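You operate a simulated robot arm through the tools that you are given. There is no shell and no other tool. Be economical: measure what you need, move in short steps, check, and stop when the job is done.

The job below is to be done with a simulated robot arm. You get a single attempt, and the scene is never put back.

## Task
Open the felts drawer, take the brown sewn piece and leave it in the inside of the felts drawer and shut the drawer again. Take the green strap and put it on the top of the rub bench. Press the zero button two times. Put the grey eyelet strip on the top of the pairing bench. Fetch the blue leather swatch and set it on top of the black gorseling box. Open the rings drawer, fetch the green piece and set it in the inside of the rings drawer and shut the drawer again. Do these in any order.

The check looks at the end state, three seconds after you hand in, the way a careful person would. Anything else that was tipped, shoved, dropped, spilled or broken makes it a failure.

## Robot
A 6-joint arm with a fingered hand on a trunk, on a base that drives. Base frame: it is fixed to the floor where the robot stands at the start and does not move with it; the origin is under the middle of the robot, x ahead of it, y to its left, z up. Lengths are in m, angles in degrees, forces in N, time in s.
With the tool pointing down near the work surface it reaches from about 0.22 to 0.56 m from the robot's upright axis, wherever it stands. Its first joint turns from -166.0 to 166.0 degrees. Places, roughly: black gorseling box [-0.25, -1.75, 1]; blue leather swatch [0.75, -1.75, 1]; brown sewn piece (13x6x3 cm) [0.7, -0.2, 0.9]; felts drawer [0.7, -0.1, 0.7]; green piece (8x4x3 cm) [2.5, -1.9, 0.9]; green strap (13x6x3 cm) [1.9, -0.2, 0.9]; grey eyelet strip (13x4x3 cm) [1.8, -0.3, 0.9]; inside of the felts drawer [0.7, -0.1, 0.6]; inside of the rings drawer [0.9, -1.2, 0.6]; rings drawer [1, -1.2, 0.7]; top of the pairing bench [1.1, -4.8, 0.9]; top of the rub bench [0.6, -0.5, 0.9]; zero button [2.6, 1.9, 1.2]. Payload 3.1 kg.
Tool frame: the origin (TCP) lies between the finger pads and is the grasp point; the fingertips stand 0.022 m ahead of it; z points along the fingers, y is the line along which they close. The gripper opens to 0.132 m. The gripper's body begins 0.06 m behind the TCP. The gripper is a hand of 4 fingers: y runs from the thumb to the fingers, the wrist lies at [0, 0, -0.218] in the tool frame, and closing takes about 1.5 s.
Orientation is that of the tool frame in the base frame, as a unit quaternion [w, x, y, z]. With the fingers straight down and closing along the base's y, the tool's x points along the base's -x, its y along +y and its z along -z.

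## Interface
- The arm moves only by the tool step_arm. Its argument "moves" is a list of rows, each an object of numbers (a shift or turn left out is 0, a gripper value left out holds the last): "dx", "dy", "dz": the shift along the base's x, y, z in m; "wx", "wy", "wz": the turn, a rotation vector about the base's x, y, z in degrees; "grip": the opening in per cent of the stroke, from 0 (shut) to 100 (fully open). In form: [{"dx": .., "dy": .., "dz": .., "wx": .., "wy": .., "wz": .., "grip": ..}, ...]. A call has 1 to 10 rows; each row is the pose to reach, as a shift and turn from the pose commanded when the call began. A row lasts 0.2 s, in which the tool goes at most 0.05 m and 8.6 degrees; a call with a longer step from one row to the next is refused whole, and so is a gripper value outside its range. A pose out of reach is approached as far as the arm can. The call stops where the force on the tool passes 40 N (or 10 N more than at its start, if that is more) or the arm is blocked; 0.2 s more then pass. Each finger travels about 0.153 m/s and halts on what it meets, pressing with about 32 N; the grip force reading is that of the motor and also rises with nothing between the fingers. The clock runs only during rows and for 0.2 s after the last one: add rows that repeat a pose to give the fingers time. The reply holds the time, the measured pose of the TCP, the force on the tool along the base axes, the opening and the grip force, in the units named above and with some noise, with the torque about the TCP (base axes, N m) and any sound that the robot's microphone picked up.
- Cameras (640 x 400 px; columns grow to the right, rows downward): "scene" is now at [0.0111, 0.14, 1.5101]; the picture's right is [-0.13, -0.99, 0.00], its down [-0.82, 0.11, -0.56] and it looks along [0.55, -0.07, -0.83] (base axes); focal length 266 px, centre (320, 200). "wrist" rides on the gripper at [0.053, -0.053, -0.084] in the tool frame; the picture's right is [0.71, 0.71, 0.00], its down [-0.53, 0.53, -0.67] and it looks along [-0.47, 0.47, 0.74] (tool axes); focal length 247 px, centre (320, 200). There is no depth. A picture from a camera that has moved, and an enlarged one, comes with that camera's place and axes in the base frame and with its lens.
- capture(camera): a new picture of that camera. The clock stands still meanwhile.
- lift_body(by): slides the trunk up (or, below 0, down) by that many m; the arm and the scene camera ride with it, the base frame stays. It gives what a move gives, with no picture.
- base_move(legs): drives the robot by 1 to 6 legs, each [ahead, left, turn to the left] in m, m and degrees, along the robot's own axes; the way and the turn of a leg run together, so that a leg with both is an arc; at most 1.5 m and 180 degrees a leg. The arm and the cameras ride along, it lands a little off, and it stops where it bumps. It gives what a move gives.
- grasp_type(shape): the hand has 4 fingers and takes this shape, open, in about a second: jaw (thumb against the fingers, like two jaws); tri (thumb and two fingers); tip (a fingertip pinch); poke (one finger out to press); point (the index stretched); flat (the hand flat); cup (the hand cupped); fist (a fist). The gripper value then closes the fingers along that shape, each until it touches; the sizes above hold for jaw. It gives what a move gives, with no picture.
- turn_head(pan, tilt): turns the head with the scene camera to pan (to the left, within 155 degrees either way) and tilt (down, from -29 to 69), counted from straight ahead of the robot. It gives what a move gives.
- close_up(camera, box): a new picture of the part [left, top, right, bottom] of that camera's present view, enlarged. The clock stands still meanwhile.
- job_done(): hands the job in; it is judged then, once.

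Work in short steps. Places have to be worked out from the pictures, the camera data and where the tool is seen: move nearer, look again, correct. Check each grasp and each placing, and mend what went wrong. You have 217 turns and 210 pictures in all, those below and enlarged ones among them. Open the gripper and draw the arm clear of the work before you hand the job in, unless the task says otherwise; then end with one line.

The tools are called by a JSON object that holds its "name" and its "arguments". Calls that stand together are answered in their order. step_arm: Moves the arm, as the interface text tells. Its arguments: {"type":"object","properties":{"moves":{"type":"array","items":{"type":"object","properties":{"dx":{"type":"number"},"dy":{"type":"number"},"dz":{"type":"number"},"wx":{"type":"number"},"wy":{"type":"number"},"wz":{"type":"number"},"grip":{"type":"number"}}}}},"required":["moves"]} The other tools are called the same way: lift_body (by) slides the trunk up or down; grasp_type (shape) gives the hand a shape; base_move (legs) drives the base; turn_head (pan, tilt) turns the head that bears the scene camera; capture (camera) takes a picture; close_up (camera, box) takes an enlarged picture of a part of a camera's view; job_done () hands the job in.

At the start:

```text
time: 0.0
tool_pos: [0.3652, 0.1567, 1.1456]
tool_rot: [-0.001, 0.0, 1.0, 0.0]
force: [-0.3, 0.3, 0.2]
moment: [0.0, -0.02, 0.0]
grip_width: 0.1317
grasp_force: 0.1
shape: jaw
trunk travel left (down, up): [-0.2, 0.186]
robot x, y, heading: [0.0009, -0.0017, 0.1]
head pan, tilt: [-7.6, 56.0]
```

scene: 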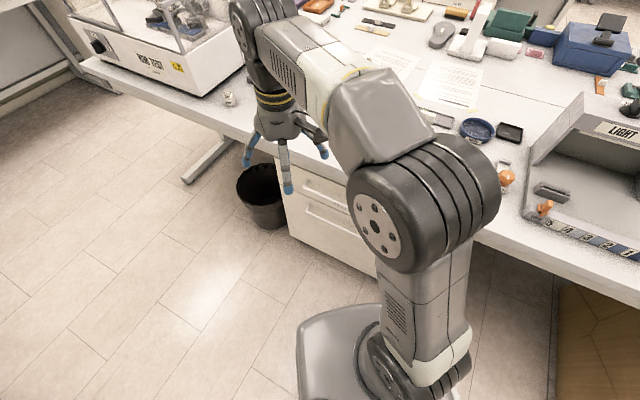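
wrist: 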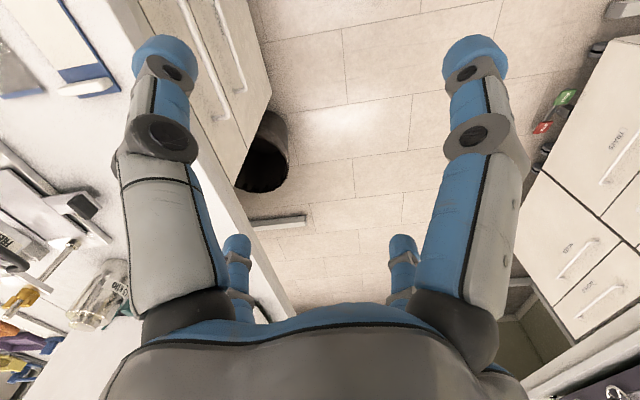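

I see the bench in front with the arm in the way. I'll pan the head to survey the room.

{"name": "turn_head", "arguments": {"pan": -20, "tilt": 25}}

{"name": "capture", "arguments": {"camera": "scene"}}

{"name": "turn_head", "arguments": {"pan": -90, "tilt": 25}}

{"name": "capture", "arguments": {"camera": "scene"}}

{"name": "turn_head", "arguments": {"pan": 40, "tilt": 25}}

{"name": "capture", "arguments": {"camera": "scene"}}

```text
time: 1.0
tool_pos: [0.3656, 0.1557, 1.1463]
tool_rot: [0.0, 0.0, 1.0, 0.0]
force: [0.2, 0.3, 0.2]
moment: [0.01, 0.01, 0.01]
grip_width: 0.1319
grasp_force: 0.0
shape: jaw
trunk travel left (down, up): [-0.2, 0.186]
robot x, y, heading: [0.0008, 0.0014, -0.1]
head pan, tilt: [-20.0, 25.0]
```

```text
207 pictures are left
camera scene: at [0.0273, 0.1178, 1.5553], right [-0.34, -0.94, 0.0], down [-0.4, 0.14, -0.91], along [0.85, -0.31, -0.42], focal length 266 px, centre (320, 200)
```

scene: 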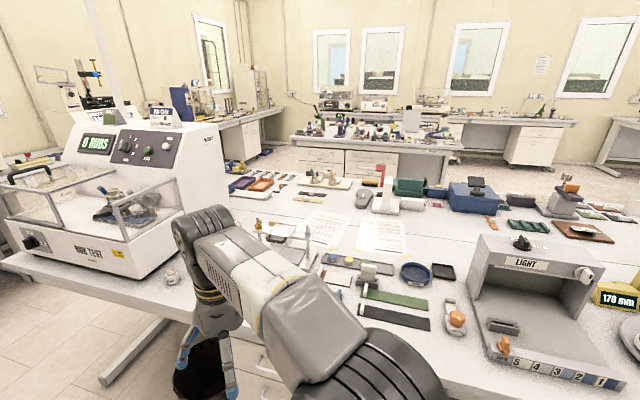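

```text
time: 2.4
tool_pos: [0.3642, 0.1568, 1.1459]
tool_rot: [0.0, 0.0, 1.0, 0.0]
force: [-0.1, 0.2, 0.6]
moment: [0.0, 0.04, -0.03]
grip_width: 0.1319
grasp_force: 0.0
shape: jaw
trunk travel left (down, up): [-0.2, 0.186]
robot x, y, heading: [-0.0014, -0.0009, -0.1]
head pan, tilt: [-90.0, 25.0]
```

```text
206 pictures are left
camera scene: at [-0.0592, 0.0572, 1.5554], right [-1.0, 0.0, 0.0], down [0.0, 0.42, -0.91], along [0.0, -0.91, -0.42], focal length 266 px, centre (320, 200)
```

scene: 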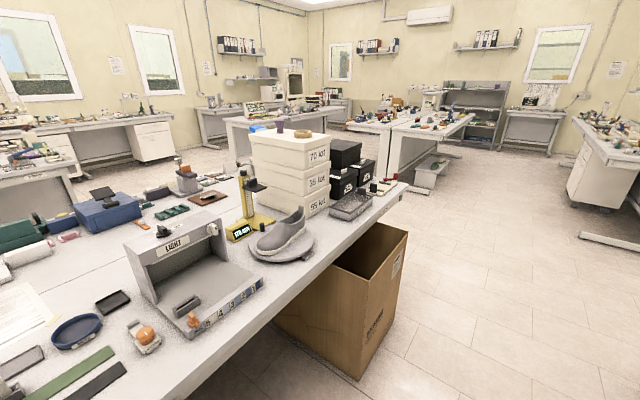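

```text
time: 4.5
tool_pos: [0.3652, 0.1567, 1.146]
tool_rot: [-0.001, 0.0, 1.0, 0.0]
force: [0.8, 0.0, -0.2]
moment: [0.01, -0.04, -0.01]
grip_width: 0.1321
grasp_force: 0.1
shape: jaw
trunk travel left (down, up): [-0.2, 0.186]
robot x, y, heading: [-0.0002, 0.0018, 0.1]
head pan, tilt: [40.0, 25.0]
```

```text
205 pictures are left
camera scene: at [0.0113, 0.2085, 1.5554], right [0.64, -0.77, 0.0], down [-0.32, -0.27, -0.91], along [0.69, 0.58, -0.42], focal length 266 px, centre (320, 200)
```

scene: 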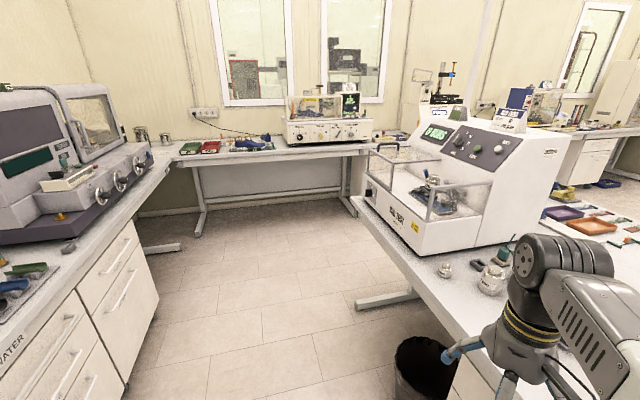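

Survey first: I'll get enlarged views of the bench ahead.

{"name": "turn_head", "arguments": {"pan": -25, "tilt": 25}}

{"name": "close_up", "arguments": {"camera": "scene", "box": [100, 160, 340, 310]}}

{"name": "close_up", "arguments": {"camera": "scene", "box": [300, 160, 540, 310]}}

{"name": "close_up", "arguments": {"camera": "scene", "box": [220, 60, 460, 210]}}

{"name": "close_up", "arguments": {"camera": "scene", "box": [300, 240, 540, 390]}}

```text
time: 5.8
tool_pos: [0.365, 0.1571, 1.1466]
tool_rot: [0.0, 0.0, 1.0, 0.0]
force: [-0.4, -0.1, 0.4]
moment: [-0.03, 0.0, 0.0]
grip_width: 0.1319
grasp_force: 0.1
shape: jaw
trunk travel left (down, up): [-0.2, 0.186]
robot x, y, heading: [-0.0012, -0.0023, 0.0]
head pan, tilt: [-25.0, 25.0]
```

```text
2.67 times, centred on (220, 235) of scene
camera zoom: at [0.0242, 0.1104, 1.5554], right [-0.42, -0.91, 0.0], down [-0.38, 0.18, -0.91], along [0.82, -0.38, -0.42], focal length 709 px, centre (587, 107)
```

zoom: 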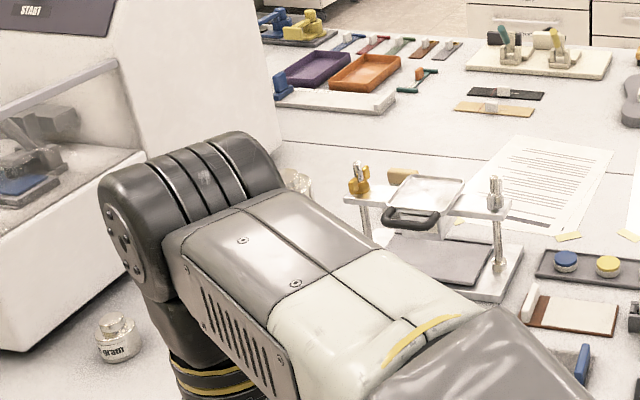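

```text
2.67 times, centred on (420, 235) of scene
camera zoom: at [0.0242, 0.1104, 1.5554], right [-0.42, -0.91, 0.0], down [-0.38, 0.18, -0.91], along [0.82, -0.38, -0.42], focal length 709 px, centre (53, 107)
```

zoom: 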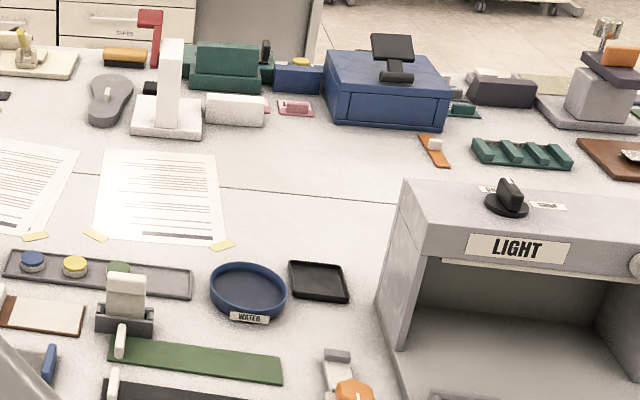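

```text
2.67 times, centred on (340, 135) of scene
camera zoom: at [0.0242, 0.1104, 1.5554], right [-0.42, -0.91, 0.0], down [-0.38, 0.18, -0.91], along [0.82, -0.38, -0.42], focal length 709 px, centre (267, 373)
```

zoom: 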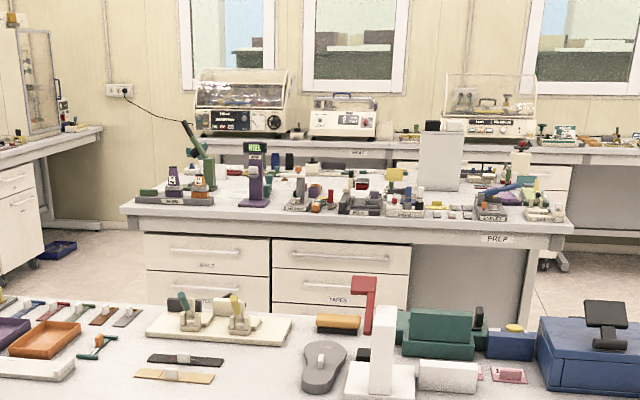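

```text
2.67 times, centred on (420, 315) of scene
camera zoom: at [0.0242, 0.1104, 1.5554], right [-0.42, -0.91, 0.0], down [-0.38, 0.18, -0.91], along [0.82, -0.38, -0.42], focal length 709 px, centre (53, -107)
```

zoom: 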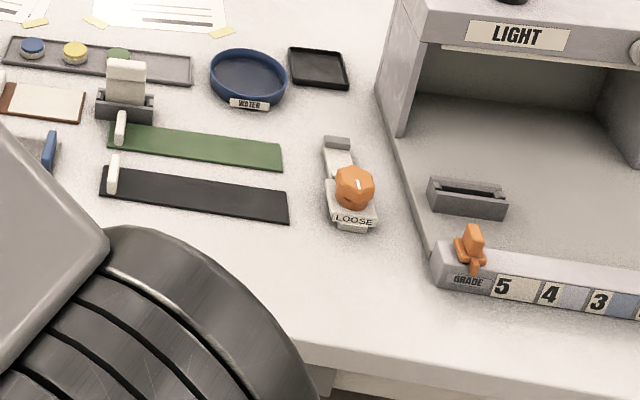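

The benches run at about 37° to my frame (the bench normal points roughly along [0.8, -0.6]). I'll raise the trunk and turn right 37° to face the bench, then look down at it.

{"name": "lift_body", "arguments": {"by": 0.1}}

{"name": "base_move", "arguments": {"legs": [[0, 0, -37]]}}

{"name": "turn_head", "arguments": {"pan": 0, "tilt": 20}}

{"name": "capture", "arguments": {"camera": "scene"}}

{"name": "turn_head", "arguments": {"pan": 0, "tilt": 55}}

{"name": "capture", "arguments": {"camera": "scene"}}

```text
time: 7.2
tool_pos: [0.3654, 0.1562, 1.246]
tool_rot: [0.0, 0.0, 1.0, 0.0]
force: [0.0, 0.0, 0.1]
moment: [0.01, -0.02, -0.01]
grip_width: 0.1318
grasp_force: 0.0
shape: jaw
trunk travel left (down, up): [-0.3, 0.086]
robot x, y, heading: [0.0012, -0.0016, 0.2]
head pan, tilt: [-25.0, 25.0]
```

```text
time: 9.3
tool_pos: [0.386, -0.0919, 1.2469]
tool_rot: [0.0, 0.314, 0.95, 0.0]
force: [-0.4, 0.0, -0.2]
moment: [-0.04, -0.03, -0.02]
grip_width: 0.132
grasp_force: 0.0
shape: jaw
trunk travel left (down, up): [-0.3, 0.086]
robot x, y, heading: [-0.0014, -0.0002, -36.6]
head pan, tilt: [-25.0, 25.0]
```

```text
time: 10.2
tool_pos: [0.3867, -0.0925, 1.2457]
tool_rot: [0.0, 0.314, 0.949, 0.0]
force: [0.0, 0.6, 0.5]
moment: [0.01, -0.02, -0.03]
grip_width: 0.1316
grasp_force: 0.1
shape: jaw
trunk travel left (down, up): [-0.3, 0.086]
robot x, y, heading: [0.0013, -0.0007, -36.3]
head pan, tilt: [0.0, 20.0]
```

```text
200 pictures are left
camera scene: at [0.1153, 0.1003, 1.663], right [-0.6, -0.8, 0.0], down [-0.27, 0.2, -0.94], along [0.75, -0.56, -0.34], focal length 266 px, centre (320, 200)
```

scene: 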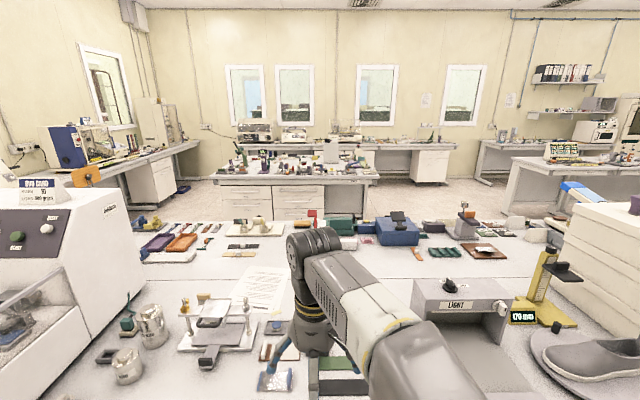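

```text
time: 11.2
tool_pos: [0.3867, -0.0915, 1.246]
tool_rot: [-0.001, 0.314, 0.949, 0.0]
force: [-0.4, -0.6, -0.4]
moment: [-0.05, 0.03, -0.05]
grip_width: 0.1319
grasp_force: 0.1
shape: jaw
trunk travel left (down, up): [-0.3, 0.086]
robot x, y, heading: [0.0007, 0.0003, -36.6]
head pan, tilt: [0.0, 55.0]
```

```text
199 pictures are left
camera scene: at [0.0985, 0.1128, 1.611], right [-0.6, -0.8, 0.0], down [-0.66, 0.49, -0.57], along [0.46, -0.34, -0.82], focal length 266 px, centre (320, 200)
```

scene: 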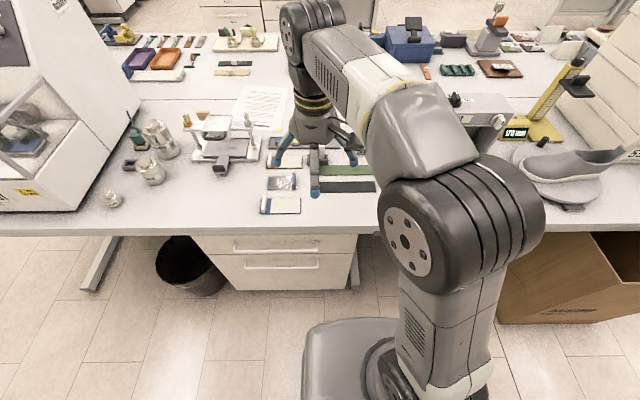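

The bench is now parallel to the image, and the drawers sit ahead-left below its edge. I'll enlarge the drawers and the items above them.

{"name": "close_up", "arguments": {"camera": "scene", "box": [150, 210, 390, 360]}}

{"name": "close_up", "arguments": {"camera": "scene", "box": [180, 90, 400, 228]}}

```text
2.67 times, centred on (270, 285) of scene
camera zoom: at [0.0985, 0.1128, 1.611], right [-0.6, -0.8, 0.0], down [-0.66, 0.49, -0.57], along [0.46, -0.34, -0.82], focal length 709 px, centre (453, -27)
```

zoom: 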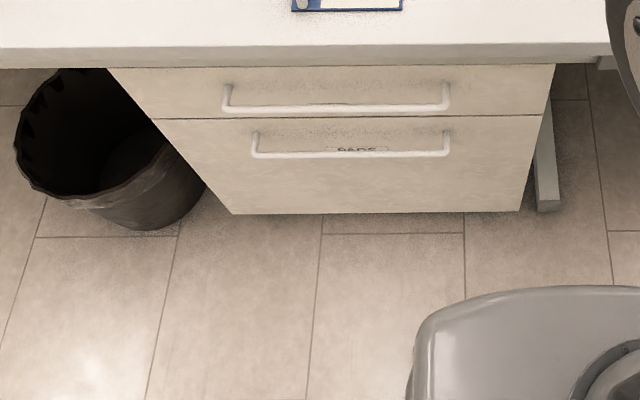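

```text
2.90 times, centred on (290, 159) of scene
camera zoom: at [0.0985, 0.1128, 1.611], right [-0.6, -0.8, 0.0], down [-0.66, 0.49, -0.57], along [0.46, -0.34, -0.82], focal length 771 px, centre (407, 319)
```

zoom: 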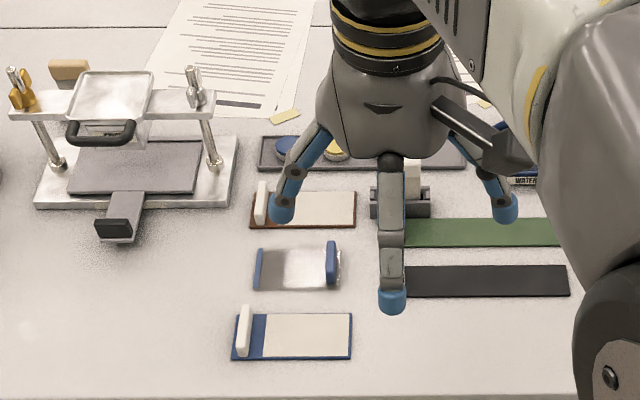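

The upper drawer should be the felts drawer (the lower one reads PADS), with its handle at about bench depth 0.41 and z 0.72. The brown-edged piece with a white tab lies behind it at about (0.725, -0.19). I'll stage that piece near the bench edge first, so I drive left and nearer.

{"name": "base_move", "arguments": {"legs": [[0, 0.25, 0], [0.1, 0, -0.5]]}}

{"name": "turn_head", "arguments": {"pan": -10, "tilt": 50}}

{"name": "capture", "arguments": {"camera": "scene"}}

{"name": "capture", "arguments": {"camera": "wrist"}}

```text
time: 13.8
tool_pos: [0.6149, 0.0502, 1.2458]
tool_rot: [0.0, 0.32, 0.947, 0.0]
force: [-0.1, -0.9, 0.6]
moment: [0.01, -0.03, 0.01]
grip_width: 0.132
grasp_force: 0.1
shape: jaw
trunk travel left (down, up): [-0.3, 0.086]
robot x, y, heading: [0.2292, 0.1466, -37.3]
head pan, tilt: [0.0, 55.0]
```

```text
time: 14.5
tool_pos: [0.6138, 0.0506, 1.2452]
tool_rot: [-0.001, 0.319, 0.948, 0.0]
force: [-0.2, 0.6, 0.1]
moment: [0.0, 0.04, 0.01]
grip_width: 0.1321
grasp_force: 0.0
shape: jaw
trunk travel left (down, up): [-0.3, 0.086]
robot x, y, heading: [0.2289, 0.1443, -37.5]
head pan, tilt: [-10.0, 50.0]
```

```text
196 pictures are left
camera scene: at [0.3234, 0.2457, 1.6174], right [-0.73, -0.68, 0.0], down [-0.52, 0.56, -0.64], along [0.44, -0.47, -0.77], focal length 266 px, centre (320, 200)
```

scene: 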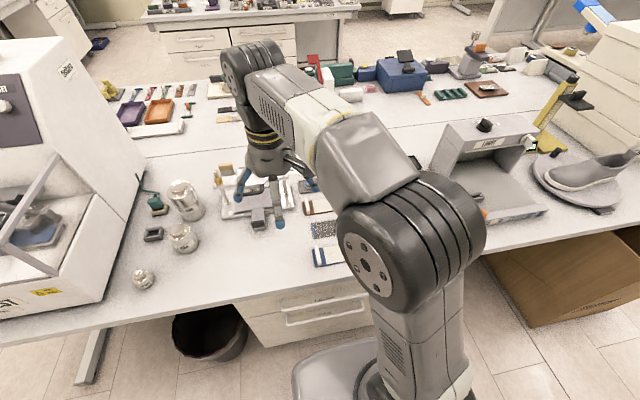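

```text
195 pictures are left
camera wrist: at [0.5392, 0.0396, 1.328], right [-0.13, 0.99, 0.0], down [0.74, 0.1, 0.67], along [0.66, 0.09, -0.74], focal length 247 px, centre (320, 200)
```

wrist: 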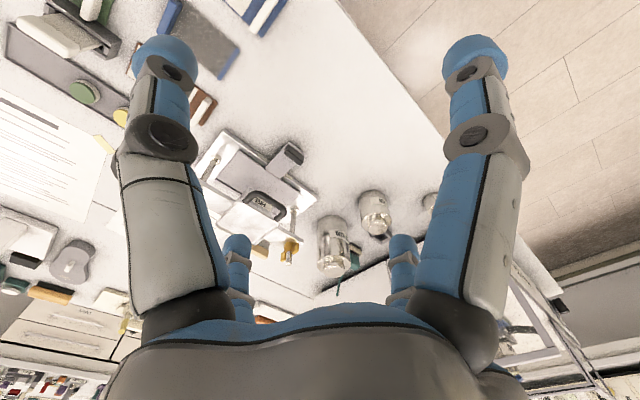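

The robot now stands at bench coordinates (0.096, 0.254). I'll extend toward the brown piece's tab, tilting the tool 25° outward and staying high, then look.

{"name": "step_arm", "arguments": {"moves": [{"dx": 0.0233, "dy": -0.0356, "dz": -0.012, "wx": -3, "wy": -4, "grip": 60}, {"dx": 0.0466, "dy": -0.0712, "dz": -0.024, "wx": -6, "wy": -8}, {"dx": 0.07, "dy": -0.107, "dz": -0.036, "wx": -9, "wy": -12}, {"dx": 0.093, "dy": -0.1424, "dz": -0.048, "wx": -12, "wy": -16}, {"dx": 0.1164, "dy": -0.178, "dz": -0.06, "wx": -15, "wy": -20}, {"dx": 0.1164, "dy": -0.178, "dz": -0.06, "wx": -15, "wy": -20}]}}

{"name": "capture", "arguments": {"camera": "wrist"}}

{"name": "capture", "arguments": {"camera": "scene"}}

```text
time: 15.9
tool_pos: [0.7337, -0.1282, 1.1859]
tool_rot: [0.207, 0.312, 0.925, -0.068]
force: [-0.9, 0.1, 0.1]
moment: [0.01, -0.01, -0.01]
grip_width: 0.0796
grasp_force: 0.1
shape: jaw
trunk travel left (down, up): [-0.3, 0.086]
robot x, y, heading: [0.2286, 0.1478, -37.4]
head pan, tilt: [-10.0, 50.0]
```

```text
194 pictures are left
camera wrist: at [0.6338, -0.1199, 1.2373], right [-0.08, 0.95, -0.3], down [0.47, 0.3, 0.83], along [0.88, -0.07, -0.47], focal length 247 px, centre (320, 200)
```

wrist: 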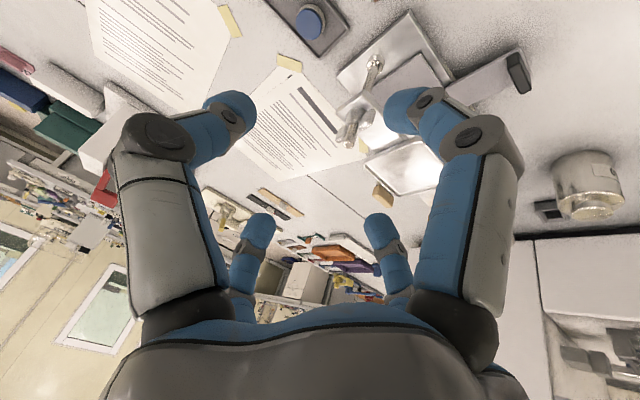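

```text
193 pictures are left
camera scene: at [0.3231, 0.246, 1.6174], right [-0.73, -0.68, 0.0], down [-0.52, 0.56, -0.64], along [0.44, -0.47, -0.77], focal length 266 px, centre (320, 200)
```

scene: 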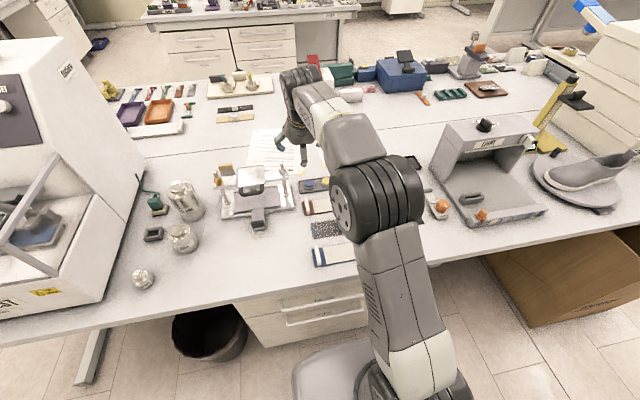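

The arm reached fine. I'll enlarge the scene around the piece to pin down the tab.

{"name": "close_up", "arguments": {"camera": "scene", "box": [200, 140, 360, 280]}}

```text
2.86 times, centred on (280, 210) of scene
camera zoom: at [0.3231, 0.246, 1.6174], right [-0.73, -0.68, 0.0], down [-0.52, 0.56, -0.64], along [0.44, -0.47, -0.77], focal length 760 px, centre (434, 171)
```

zoom: 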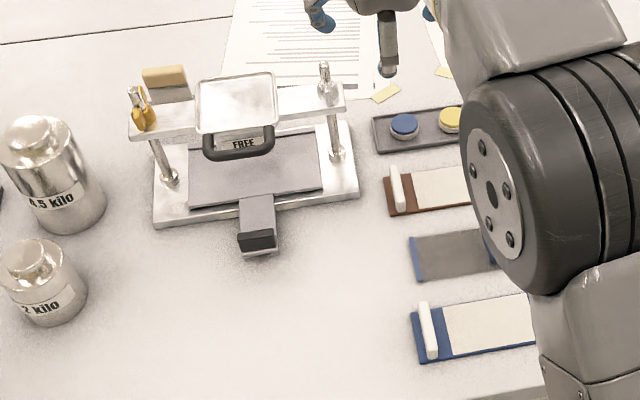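

The hand seems to have four radially placed fingers in jaw shape, which would clash with the tab. I'll try the tip pinch and look.

{"name": "grasp_type", "arguments": {"shape": "tip"}}

{"name": "capture", "arguments": {"camera": "wrist"}}

{"name": "close_up", "arguments": {"camera": "scene", "box": [240, 50, 360, 180]}}

```text
time: 16.8
tool_pos: [0.7326, -0.1271, 1.1861]
tool_rot: [0.206, 0.312, 0.925, -0.067]
force: [0.1, 0.7, 1.0]
moment: [-0.02, -0.04, 0.04]
grip_width: 0.1321
grasp_force: 0.1
shape: tip
trunk travel left (down, up): [-0.3, 0.086]
robot x, y, heading: [0.2322, 0.1455, -37.4]
head pan, tilt: [-10.0, 50.0]
```

```text
191 pictures are left
camera wrist: at [0.6341, -0.1198, 1.2372], right [-0.08, 0.95, -0.3], down [0.47, 0.3, 0.83], along [0.88, -0.07, -0.47], focal length 247 px, centre (320, 200)
```

wrist: 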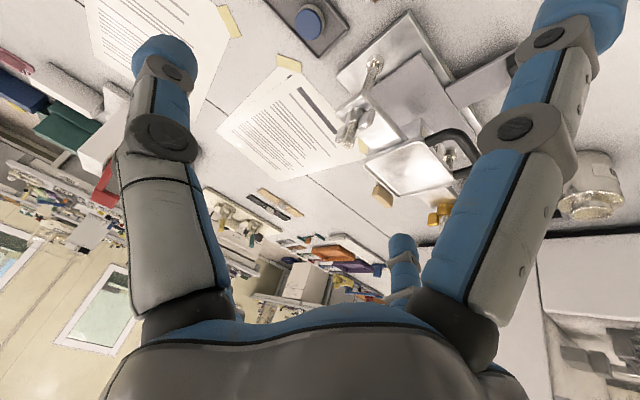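

```text
3.08 times, centred on (300, 115) of scene
camera zoom: at [0.3236, 0.2455, 1.6174], right [-0.73, -0.68, 0.0], down [-0.52, 0.56, -0.64], along [0.44, -0.47, -0.77], focal length 818 px, centre (382, 462)
```

zoom: 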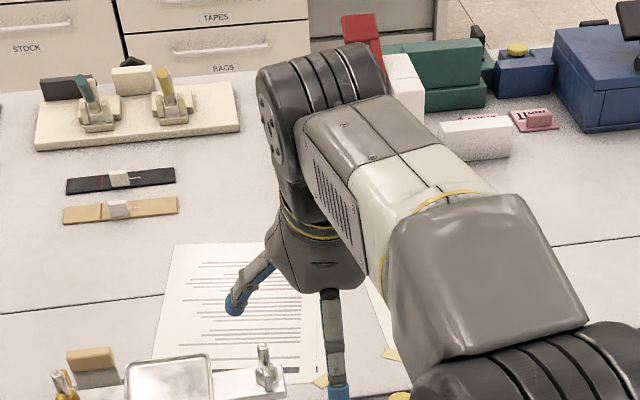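

Tip shape spreads the side fingers and pinches along y. I'll partially close it to see the geometry.

{"name": "step_arm", "arguments": {"moves": [{"grip": 30}, {"grip": 30}, {"grip": 30}, {"grip": 30}]}}

{"name": "capture", "arguments": {"camera": "wrist"}}

{"name": "capture", "arguments": {"camera": "scene"}}

```text
time: 17.8
tool_pos: [0.7342, -0.1268, 1.1846]
tool_rot: [0.206, 0.311, 0.925, -0.067]
force: [-0.4, -0.5, -0.7]
moment: [-0.05, -0.02, 0.02]
grip_width: 0.0403
grasp_force: 0.1
shape: tip
trunk travel left (down, up): [-0.3, 0.086]
robot x, y, heading: [0.2284, 0.1472, -37.5]
head pan, tilt: [-10.0, 50.0]
```

```text
189 pictures are left
camera wrist: at [0.6341, -0.1199, 1.2371], right [-0.08, 0.95, -0.3], down [0.47, 0.3, 0.83], along [0.88, -0.07, -0.47], focal length 247 px, centre (320, 200)
```

wrist: 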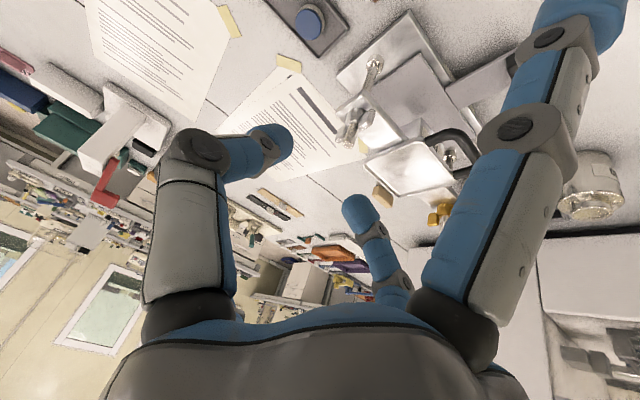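

```text
188 pictures are left
camera scene: at [0.3236, 0.2454, 1.6174], right [-0.73, -0.68, 0.0], down [-0.52, 0.56, -0.64], along [0.44, -0.47, -0.77], focal length 266 px, centre (320, 200)
```

scene: 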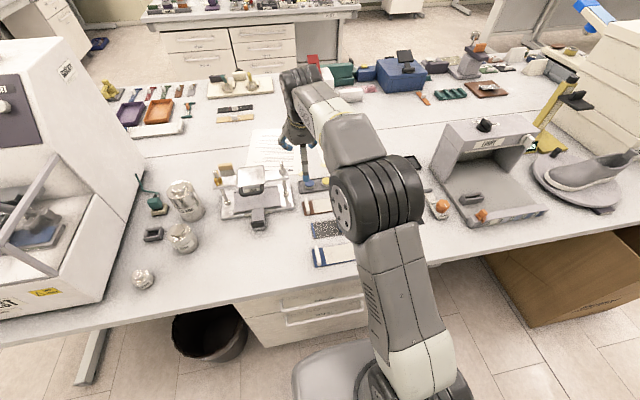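

Tip leaves two long splayed fingers in the way. Better to use the jaw turned 45° so two fingers fall on each side of the tab. I'll set that up, drive 4 cm closer, and lower to just above the piece.

{"name": "grasp_type", "arguments": {"shape": "jaw"}}

{"name": "base_move", "arguments": {"legs": [[0.04, 0, 0]]}}

{"name": "step_arm", "arguments": {"moves": [{"wz": 8, "grip": 64}, {"wz": 16}, {"wz": 24}, {"wz": 32}, {"wz": 40}, {"wz": 45}, {"wz": 45}]}}

{"name": "capture", "arguments": {"camera": "wrist"}}

```text
time: 18.7
tool_pos: [0.7337, -0.1277, 1.1856]
tool_rot: [0.205, 0.311, 0.926, -0.067]
force: [-0.2, -0.1, -0.2]
moment: [0.01, -0.01, 0.01]
grip_width: 0.1321
grasp_force: 0.1
shape: jaw
trunk travel left (down, up): [-0.3, 0.086]
robot x, y, heading: [0.2267, 0.1469, -37.2]
head pan, tilt: [-10.0, 50.0]
```

```text
time: 19.6
tool_pos: [0.7661, -0.1514, 1.1844]
tool_rot: [0.204, 0.312, 0.925, -0.068]
force: [-0.3, -0.2, -1.3]
moment: [0.05, -0.02, 0.02]
grip_width: 0.132
grasp_force: 0.1
shape: jaw
trunk travel left (down, up): [-0.3, 0.086]
robot x, y, heading: [0.2592, 0.1232, -37.3]
head pan, tilt: [-10.0, 50.0]
```

```text
time: 21.2
tool_pos: [0.7645, -0.1517, 1.1853]
tool_rot: [0.216, -0.067, 0.974, 0.016]
force: [0.0, 0.0, -0.4]
moment: [0.01, 0.03, -0.02]
grip_width: 0.0851
grasp_force: 0.0
shape: jaw
trunk travel left (down, up): [-0.3, 0.086]
robot x, y, heading: [0.2591, 0.1223, -37.3]
head pan, tilt: [-10.0, 50.0]
```

```text
187 pictures are left
camera wrist: at [0.6887, -0.2158, 1.236], right [-0.73, 0.61, -0.3], down [0.12, 0.55, 0.83], along [0.67, 0.57, -0.47], focal length 247 px, centre (320, 200)
```

wrist: 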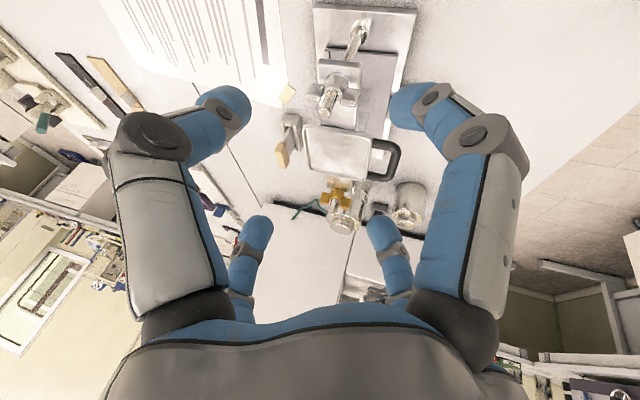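

The yaw also swung the tilt sideways; I'll correct the lean to 15° along the bench normal, then lower the trunk.

{"name": "step_arm", "arguments": {"moves": [{"wx": -3.8, "wy": 4.2, "wz": -1.5, "dx": -0.004, "dy": 0.002}, {"wx": -7.6, "wy": 8.4, "wz": -3, "dx": -0.008, "dy": 0.004}, {"wx": -11.5, "wy": 12.6, "wz": -4.5, "dx": -0.012, "dy": 0.006}, {"wx": -11.5, "wy": 12.6, "wz": -4.5, "dx": -0.012, "dy": 0.006}]}}

{"name": "lift_body", "arguments": {"by": -0.17}}

{"name": "capture", "arguments": {"camera": "wrist"}}

{"name": "capture", "arguments": {"camera": "scene"}}

```text
time: 22.2
tool_pos: [0.752, -0.1449, 1.1851]
tool_rot: [0.1, -0.046, 0.99, -0.083]
force: [0.1, -1.4, 0.1]
moment: [-0.03, 0.01, 0.02]
grip_width: 0.0849
grasp_force: 0.0
shape: jaw
trunk travel left (down, up): [-0.3, 0.086]
robot x, y, heading: [0.2595, 0.1208, -37.3]
head pan, tilt: [-10.0, 50.0]
```

```text
time: 24.1
tool_pos: [0.754, -0.1454, 1.0152]
tool_rot: [0.101, -0.046, 0.99, -0.083]
force: [-1.5, -2.5, 0.1]
moment: [0.0, -0.04, -0.14]
grip_width: 0.0845
grasp_force: 0.1
shape: jaw
trunk travel left (down, up): [-0.13, 0.256]
robot x, y, heading: [0.2619, 0.1223, -37.4]
head pan, tilt: [-10.0, 50.0]
```

```text
186 pictures are left
camera wrist: at [0.6874, -0.1915, 1.0944], right [-0.74, 0.62, -0.26], down [0.34, 0.68, 0.66], along [0.58, 0.4, -0.71], focal length 247 px, centre (320, 200)
```

wrist: 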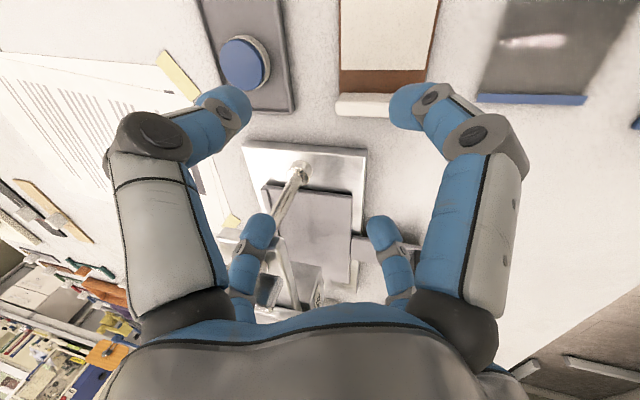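

```text
185 pictures are left
camera scene: at [0.3549, 0.2208, 1.4481], right [-0.73, -0.68, 0.0], down [-0.52, 0.56, -0.64], along [0.44, -0.47, -0.77], focal length 266 px, centre (320, 200)
```

scene: 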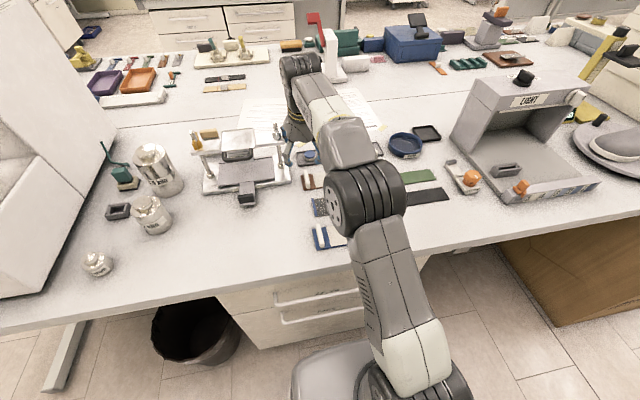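

The wrist view puts the tab at (0.748, -0.143), under the TCP. I narrow the opening and descend along a straight line.

{"name": "step_arm", "arguments": {"moves": [{"dx": -0.005, "dy": 0.002, "dz": -0.03, "grip": 53}, {"dx": -0.005, "dy": 0.002, "dz": -0.06}, {"dx": -0.005, "dy": 0.002, "dz": -0.085}, {"dx": -0.005, "dy": 0.002, "dz": -0.105}, {"dx": -0.005, "dy": 0.002, "dz": -0.105}]}}

{"name": "capture", "arguments": {"camera": "wrist"}}

{"name": "close_up", "arguments": {"camera": "scene", "box": [220, 110, 380, 210]}}

```text
time: 25.1
tool_pos: [0.7493, -0.1424, 0.9309]
tool_rot: [0.111, -0.048, 0.988, -0.091]
force: [-7.8, 2.9, 27.2]
moment: [0.11, 0.97, -0.06]
grip_width: 0.0697
grasp_force: 0.1
shape: jaw
trunk travel left (down, up): [-0.13, 0.256]
robot x, y, heading: [0.2619, 0.1208, -37.3]
head pan, tilt: [-10.0, 50.0]
stopped in row 4: the force on the tool passed its limit at 50 N (the readings are from after the stop); the commanded pose is now the measured one
```

```text
184 pictures are left
camera wrist: at [0.6822, -0.1876, 1.0079], right [-0.74, 0.61, -0.28], down [0.32, 0.69, 0.65], along [0.59, 0.39, -0.7], focal length 247 px, centre (320, 200)
```

wrist: 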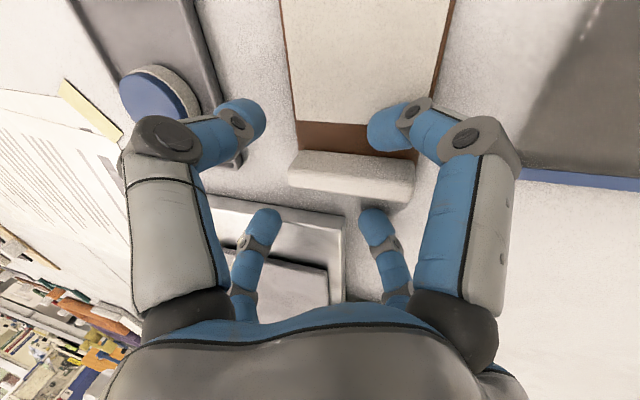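

```text
4.00 times, centred on (300, 160) of scene
camera zoom: at [0.3523, 0.2237, 1.4484], right [-0.73, -0.68, 0.0], down [-0.52, 0.56, -0.64], along [0.44, -0.47, -0.76], focal length 1064 px, centre (400, 360)
```

zoom: 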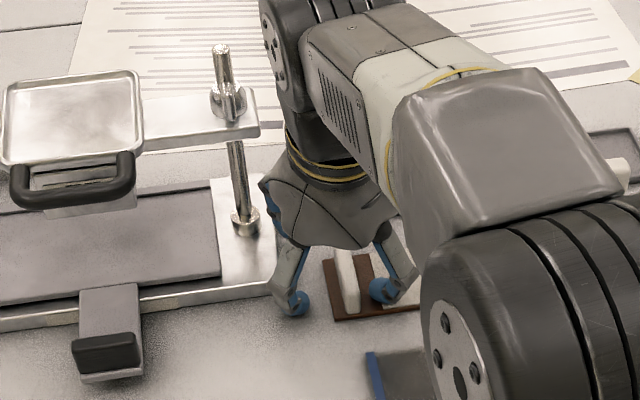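

Contact came from the fingertip touching the piece's plate, so the plate top is about z 0.90. The tab sits between the finger pairs but about 1 cm toward me; I'll back off 4 mm, shift and close.

{"name": "step_arm", "arguments": {"moves": [{"dz": 0.004}, {"dx": -0.009, "dy": 0.007, "dz": 0.003}, {"dx": -0.009, "dy": 0.007, "dz": 0.001, "grip": 20}, {"dx": -0.009, "dy": 0.007, "dz": 0.001, "grip": 0}, {"dx": -0.009, "dy": 0.007, "dz": 0.001, "grip": 0}, {"dx": -0.009, "dy": 0.007, "dz": 0.001, "grip": 0}, {"dx": -0.009, "dy": 0.007, "dz": 0.001, "grip": 0}]}}

{"name": "capture", "arguments": {"camera": "wrist"}}

```text
time: 26.7
tool_pos: [0.7408, -0.1357, 0.9264]
tool_rot: [0.109, -0.048, 0.989, -0.088]
force: [-2.3, -0.2, 5.9]
moment: [0.18, 0.12, 0.06]
grip_width: 0.0212
grasp_force: 31.9
shape: jaw
trunk travel left (down, up): [-0.13, 0.256]
robot x, y, heading: [0.2612, 0.1225, -37.2]
head pan, tilt: [-10.0, 50.0]
```

```text
182 pictures are left
camera wrist: at [0.6742, -0.1796, 1.0043], right [-0.74, 0.61, -0.28], down [0.32, 0.68, 0.65], along [0.59, 0.39, -0.7], focal length 247 px, centre (320, 200)
```

wrist: 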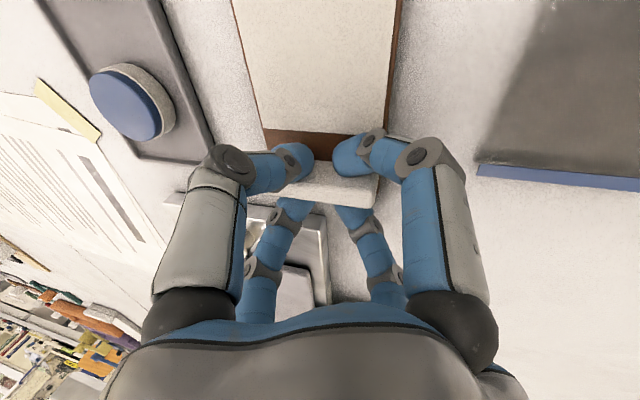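

Solid grasp on the tab (opening 2.1 cm, 32 N). I lift 10 cm and check.

{"name": "step_arm", "arguments": {"moves": [{"dz": 0.03}, {"dz": 0.07}, {"dz": 0.11}, {"dz": 0.11}]}}

{"name": "step_arm", "arguments": {"moves": [{"dx": -0.0434, "dy": -0.0153}, {"dx": -0.0868, "dy": -0.0307}, {"dx": -0.1302, "dy": -0.046}, {"dx": -0.1737, "dy": -0.0613}, {"dx": -0.2171, "dy": -0.0767}, {"dx": -0.2605, "dy": -0.092}, {"dx": -0.3039, "dy": -0.1074}, {"dx": -0.3473, "dy": -0.1227}, {"dx": -0.3473, "dy": -0.1227}]}}

{"name": "capture", "arguments": {"camera": "wrist"}}

{"name": "capture", "arguments": {"camera": "scene"}}

```text
time: 27.7
tool_pos: [0.745, -0.1398, 1.0382]
tool_rot: [0.107, -0.048, 0.989, -0.088]
force: [-0.2, -0.2, -0.4]
moment: [-0.01, 0.02, -0.02]
grip_width: 0.0207
grasp_force: 32.1
shape: jaw
trunk travel left (down, up): [-0.13, 0.256]
robot x, y, heading: [0.2602, 0.1246, -37.4]
head pan, tilt: [-10.0, 50.0]
```

```text
time: 29.7
tool_pos: [0.4159, -0.2545, 1.0425]
tool_rot: [0.106, -0.044, 0.989, -0.088]
force: [0.5, -0.5, -0.9]
moment: [0.04, 0.02, 0.0]
grip_width: 0.0207
grasp_force: 32.1
shape: jaw
out of reach, approached as far as the arm can: row 8, 9
trunk travel left (down, up): [-0.13, 0.256]
robot x, y, heading: [0.2617, 0.1233, -37.2]
head pan, tilt: [-10.0, 50.0]
```

```text
181 pictures are left
camera wrist: at [0.3508, -0.299, 1.1206], right [-0.74, 0.62, -0.27], down [0.33, 0.68, 0.65], along [0.59, 0.39, -0.71], focal length 247 px, centre (320, 200)
```

wrist: 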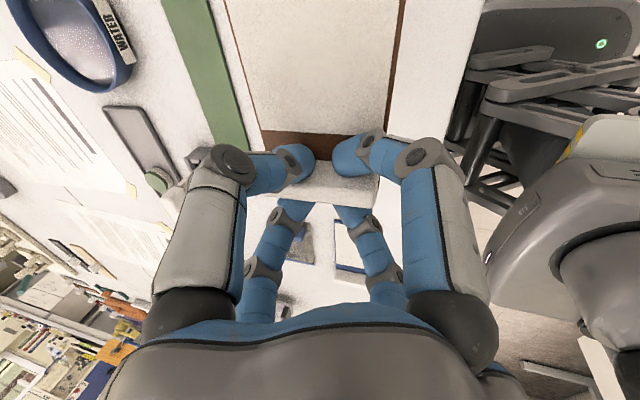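

```text
180 pictures are left
camera scene: at [0.3547, 0.2216, 1.4482], right [-0.73, -0.68, 0.0], down [-0.52, 0.56, -0.64], along [0.44, -0.47, -0.77], focal length 266 px, centre (320, 200)
```

scene: 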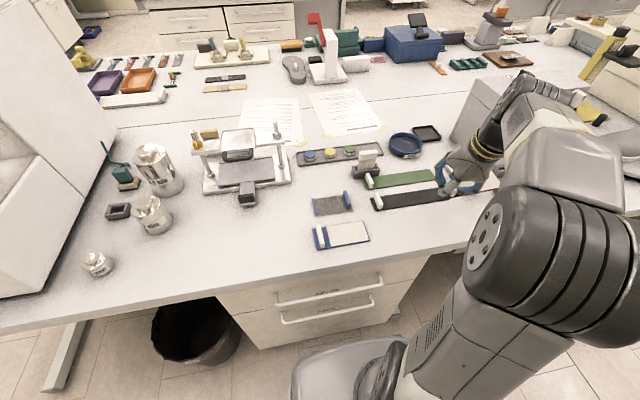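

The piece is held at about bench (0.485, 0.047). I back the base 2.5 cm to stay clear of the black strip, then lower the trunk.

{"name": "base_move", "arguments": {"legs": [[-0.025, 0, 0]]}}

{"name": "lift_body", "arguments": {"by": -0.095}}

{"name": "capture", "arguments": {"camera": "wrist"}}

{"name": "capture", "arguments": {"camera": "scene"}}

```text
time: 30.5
tool_pos: [0.3976, -0.2382, 1.0427]
tool_rot: [0.107, -0.044, 0.989, -0.088]
force: [0.0, 0.2, 0.5]
moment: [0.01, -0.01, -0.01]
grip_width: 0.021
grasp_force: 32.0
shape: jaw
trunk travel left (down, up): [-0.13, 0.256]
robot x, y, heading: [0.2427, 0.1375, -37.6]
head pan, tilt: [-10.0, 50.0]
```

```text
time: 31.8
tool_pos: [0.3988, -0.2402, 0.9459]
tool_rot: [0.106, -0.045, 0.99, -0.087]
force: [0.3, 0.6, 0.3]
moment: [0.03, 0.01, 0.04]
grip_width: 0.0208
grasp_force: 31.6
shape: jaw
trunk travel left (down, up): [-0.035, 0.351]
robot x, y, heading: [0.2397, 0.1355, -37.2]
head pan, tilt: [-10.0, 50.0]
```

```text
179 pictures are left
camera wrist: at [0.3322, -0.2844, 1.0243], right [-0.74, 0.62, -0.27], down [0.33, 0.68, 0.65], along [0.59, 0.39, -0.71], focal length 247 px, centre (320, 200)
```

wrist: 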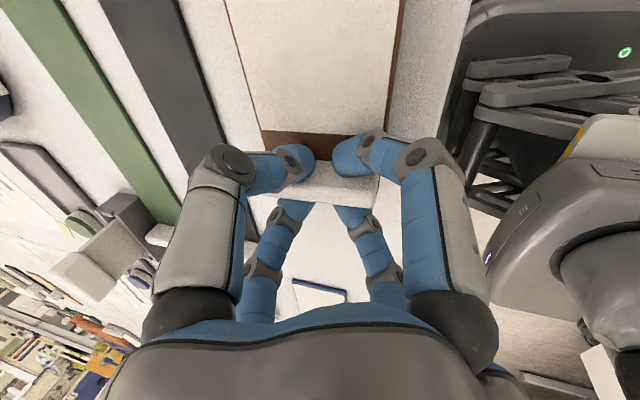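

```text
178 pictures are left
camera scene: at [0.3359, 0.2361, 1.352], right [-0.73, -0.68, 0.0], down [-0.52, 0.56, -0.64], along [0.44, -0.47, -0.77], focal length 266 px, centre (320, 200)
```

scene: 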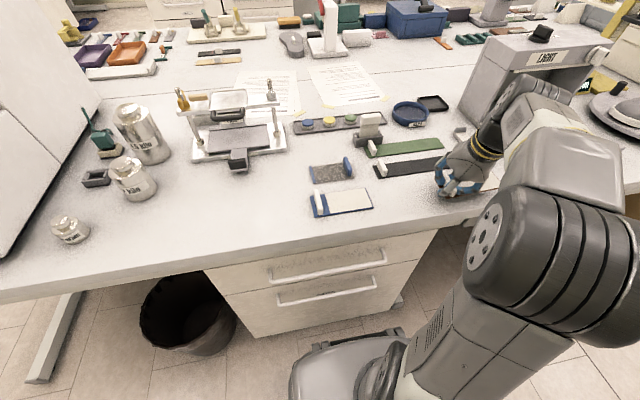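

Clear on both sides. Lower the last ~17 mm, release and rise.

{"name": "step_arm", "arguments": {"moves": [{"dz": -0.009}, {"dz": -0.017}, {"dz": -0.017, "grip": 25}, {"dz": -0.017, "grip": 50}, {"dz": -0.017, "grip": 53}, {"dz": 0.01}, {"dz": 0.05}, {"dz": 0.1}, {"dz": 0.1}]}}

{"name": "capture", "arguments": {"camera": "wrist"}}

```text
time: 33.8
tool_pos: [0.3985, -0.241, 1.0477]
tool_rot: [0.105, -0.045, 0.99, -0.088]
force: [0.2, 0.1, 0.2]
moment: [0.0, 0.01, 0.01]
grip_width: 0.0693
grasp_force: 0.2
shape: jaw
trunk travel left (down, up): [-0.035, 0.351]
robot x, y, heading: [0.2431, 0.1346, -36.9]
head pan, tilt: [-10.0, 50.0]
```

```text
177 pictures are left
camera wrist: at [0.3321, -0.286, 1.1253], right [-0.74, 0.62, -0.27], down [0.33, 0.68, 0.65], along [0.59, 0.39, -0.71], focal length 247 px, centre (320, 200)
```

wrist: 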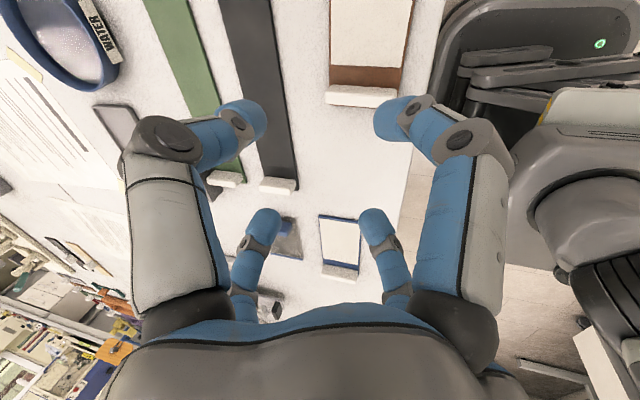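

Piece staged at bench (0.463, 0.047). Now I back the base away and align with the drawer centre, then turn the hand to point horizontally at the handle.

{"name": "base_move", "arguments": {"legs": [[-0.25, 0, 0], [0, 0.07, -0.2]]}}

{"name": "step_arm", "arguments": {"moves": [{"dx": 0.02, "dy": 0.015, "wx": -4.9, "wy": -6.5, "grip": 60}, {"dx": 0.04, "dy": 0.03, "wx": -9.8, "wy": -13}, {"dx": 0.06, "dy": 0.04, "wx": -14.7, "wy": -19.5}, {"dx": 0.08, "dy": 0.05, "wx": -19.6, "wy": -26}, {"dx": 0.1, "dy": 0.06, "wx": -24.5, "wy": -32.5}, {"dx": 0.12, "dy": 0.075, "wx": -29.4, "wy": -39}, {"dx": 0.14, "dy": 0.085, "wx": -34.3, "wy": -45.5}, {"dx": 0.16, "dy": 0.095, "wx": -39.2, "wy": -52}, {"dx": 0.18, "dy": 0.11, "wx": -44.5, "wy": -59.1}, {"dx": 0.18, "dy": 0.11, "wx": -44.5, "wy": -59.1}]}}

{"name": "capture", "arguments": {"camera": "wrist"}}

{"name": "capture", "arguments": {"camera": "scene"}}

```text
time: 36.2
tool_pos: [0.2478, -0.0377, 1.0471]
tool_rot: [0.105, -0.043, 0.99, -0.088]
force: [0.5, 0.0, 0.8]
moment: [0.0, 0.0, -0.02]
grip_width: 0.0691
grasp_force: 0.0
shape: jaw
trunk travel left (down, up): [-0.035, 0.351]
robot x, y, heading: [0.0901, 0.3429, -37.4]
head pan, tilt: [-10.0, 50.0]
```

```text
refused: row 9 steps farther than a row can; nothing moved
```

```text
176 pictures are left
camera wrist: at [0.1811, -0.0821, 1.1253], right [-0.74, 0.62, -0.27], down [0.33, 0.68, 0.65], along [0.59, 0.39, -0.71], focal length 247 px, centre (320, 200)
```

wrist: 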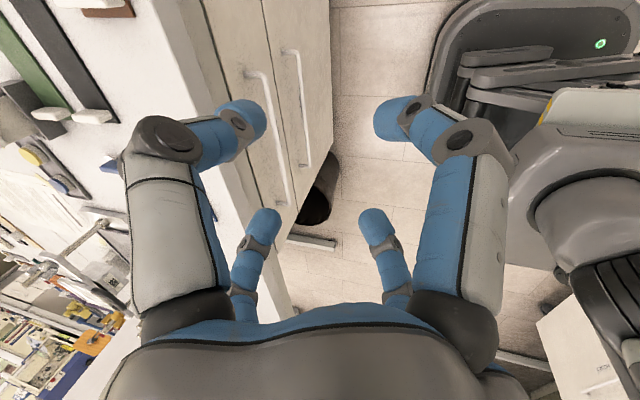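

```text
175 pictures are left
camera scene: at [0.1858, 0.4402, 1.352], right [-0.74, -0.68, 0.0], down [-0.52, 0.56, -0.64], along [0.43, -0.47, -0.77], focal length 266 px, centre (320, 200)
```

scene: 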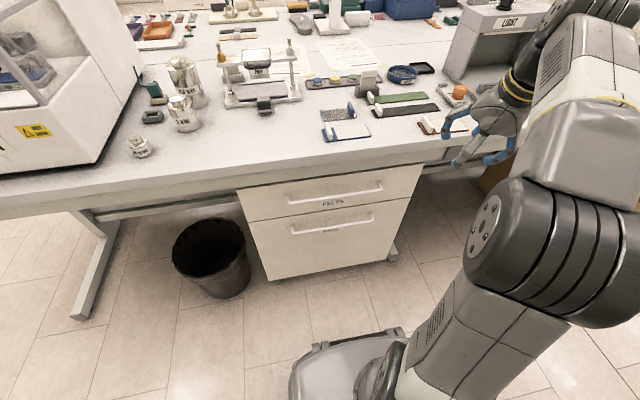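

The FELTS label is now visible on the upper drawer, and the handle bar triangulates to about bench (0.415, 0.316), z 0.72. I redo the rotation with even rows.

{"name": "step_arm", "arguments": {"moves": [{"dx": 0.0185, "dy": 0.0134, "wx": -4.94, "wy": -6.57, "grip": 60}, {"dx": 0.037, "dy": 0.0269, "wx": -9.89, "wy": -13.13}, {"dx": 0.0555, "dy": 0.0403, "wx": -14.83, "wy": -19.7}, {"dx": 0.074, "dy": 0.0538, "wx": -19.78, "wy": -26.27}, {"dx": 0.0925, "dy": 0.0672, "wx": -24.72, "wy": -32.83}, {"dx": 0.111, "dy": 0.0807, "wx": -29.67, "wy": -39.4}, {"dx": 0.1295, "dy": 0.0941, "wx": -34.6, "wy": -45.97}, {"dx": 0.148, "dy": 0.1076, "wx": -39.56, "wy": -52.5}, {"dx": 0.1665, "dy": 0.121, "wx": -44.5, "wy": -59.1}, {"dx": 0.1665, "dy": 0.121, "wx": -44.5, "wy": -59.1}]}}

{"name": "capture", "arguments": {"camera": "wrist"}}

```text
time: 38.4
tool_pos: [0.4134, 0.0844, 1.0462]
tool_rot: [0.544, -0.032, 0.708, -0.449]
force: [-0.4, 0.1, 0.5]
moment: [-0.01, -0.03, -0.02]
grip_width: 0.0789
grasp_force: 0.0
shape: jaw
out of reach, approached as far as the arm can: row 3, 4, 5, 6, 7, 8
trunk travel left (down, up): [-0.035, 0.351]
robot x, y, heading: [0.0902, 0.3407, -37.5]
head pan, tilt: [-10.0, 50.0]
```

```text
174 pictures are left
camera wrist: at [0.3006, 0.0738, 1.0408], right [0.03, 0.04, -1.0], down [-0.09, 1.0, 0.04], along [1.0, 0.09, 0.03], focal length 247 px, centre (320, 200)
```

wrist: 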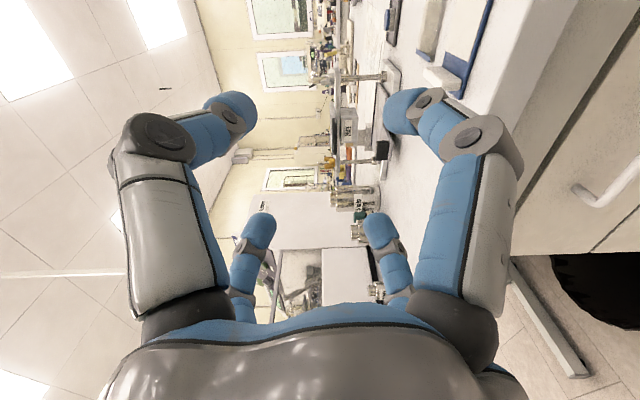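

The hand is horizontal and points straight at the drawer front. Now lower to handle height.

{"name": "step_arm", "arguments": {"moves": [{"dz": -0.045}, {"dz": -0.09}, {"dz": -0.135}, {"dz": -0.18}, {"dz": -0.225}, {"dz": -0.27}, {"dz": -0.315}, {"dz": -0.326}, {"dz": -0.326}]}}

{"name": "capture", "arguments": {"camera": "wrist"}}

{"name": "capture", "arguments": {"camera": "scene"}}

```text
time: 40.4
tool_pos: [0.4154, 0.0795, 0.7219]
tool_rot: [0.544, -0.031, 0.709, -0.449]
force: [0.1, -0.1, 0.5]
moment: [-0.01, 0.0, 0.02]
grip_width: 0.0784
grasp_force: 0.2
shape: jaw
out of reach, approached as far as the arm can: row 1, 2, 3, 4, 5, 7, 8, 9
trunk travel left (down, up): [-0.035, 0.351]
robot x, y, heading: [0.092, 0.3403, -37.4]
head pan, tilt: [-10.0, 50.0]
```

```text
173 pictures are left
camera wrist: at [0.304, 0.0677, 0.7164], right [0.03, 0.04, -1.0], down [-0.09, 1.0, 0.04], along [1.0, 0.08, 0.03], focal length 247 px, centre (320, 200)
```

wrist: 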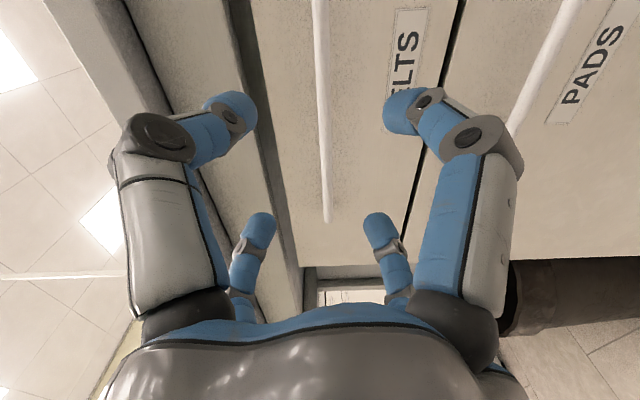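

```text
172 pictures are left
camera scene: at [0.185, 0.4393, 1.3521], right [-0.74, -0.68, 0.0], down [-0.52, 0.56, -0.64], along [0.44, -0.47, -0.77], focal length 266 px, centre (320, 200)
```

scene: 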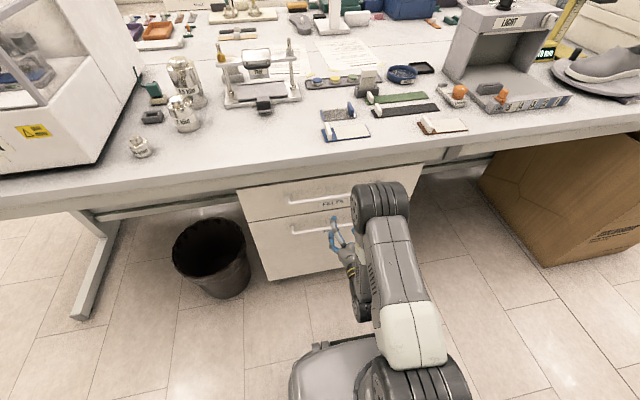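

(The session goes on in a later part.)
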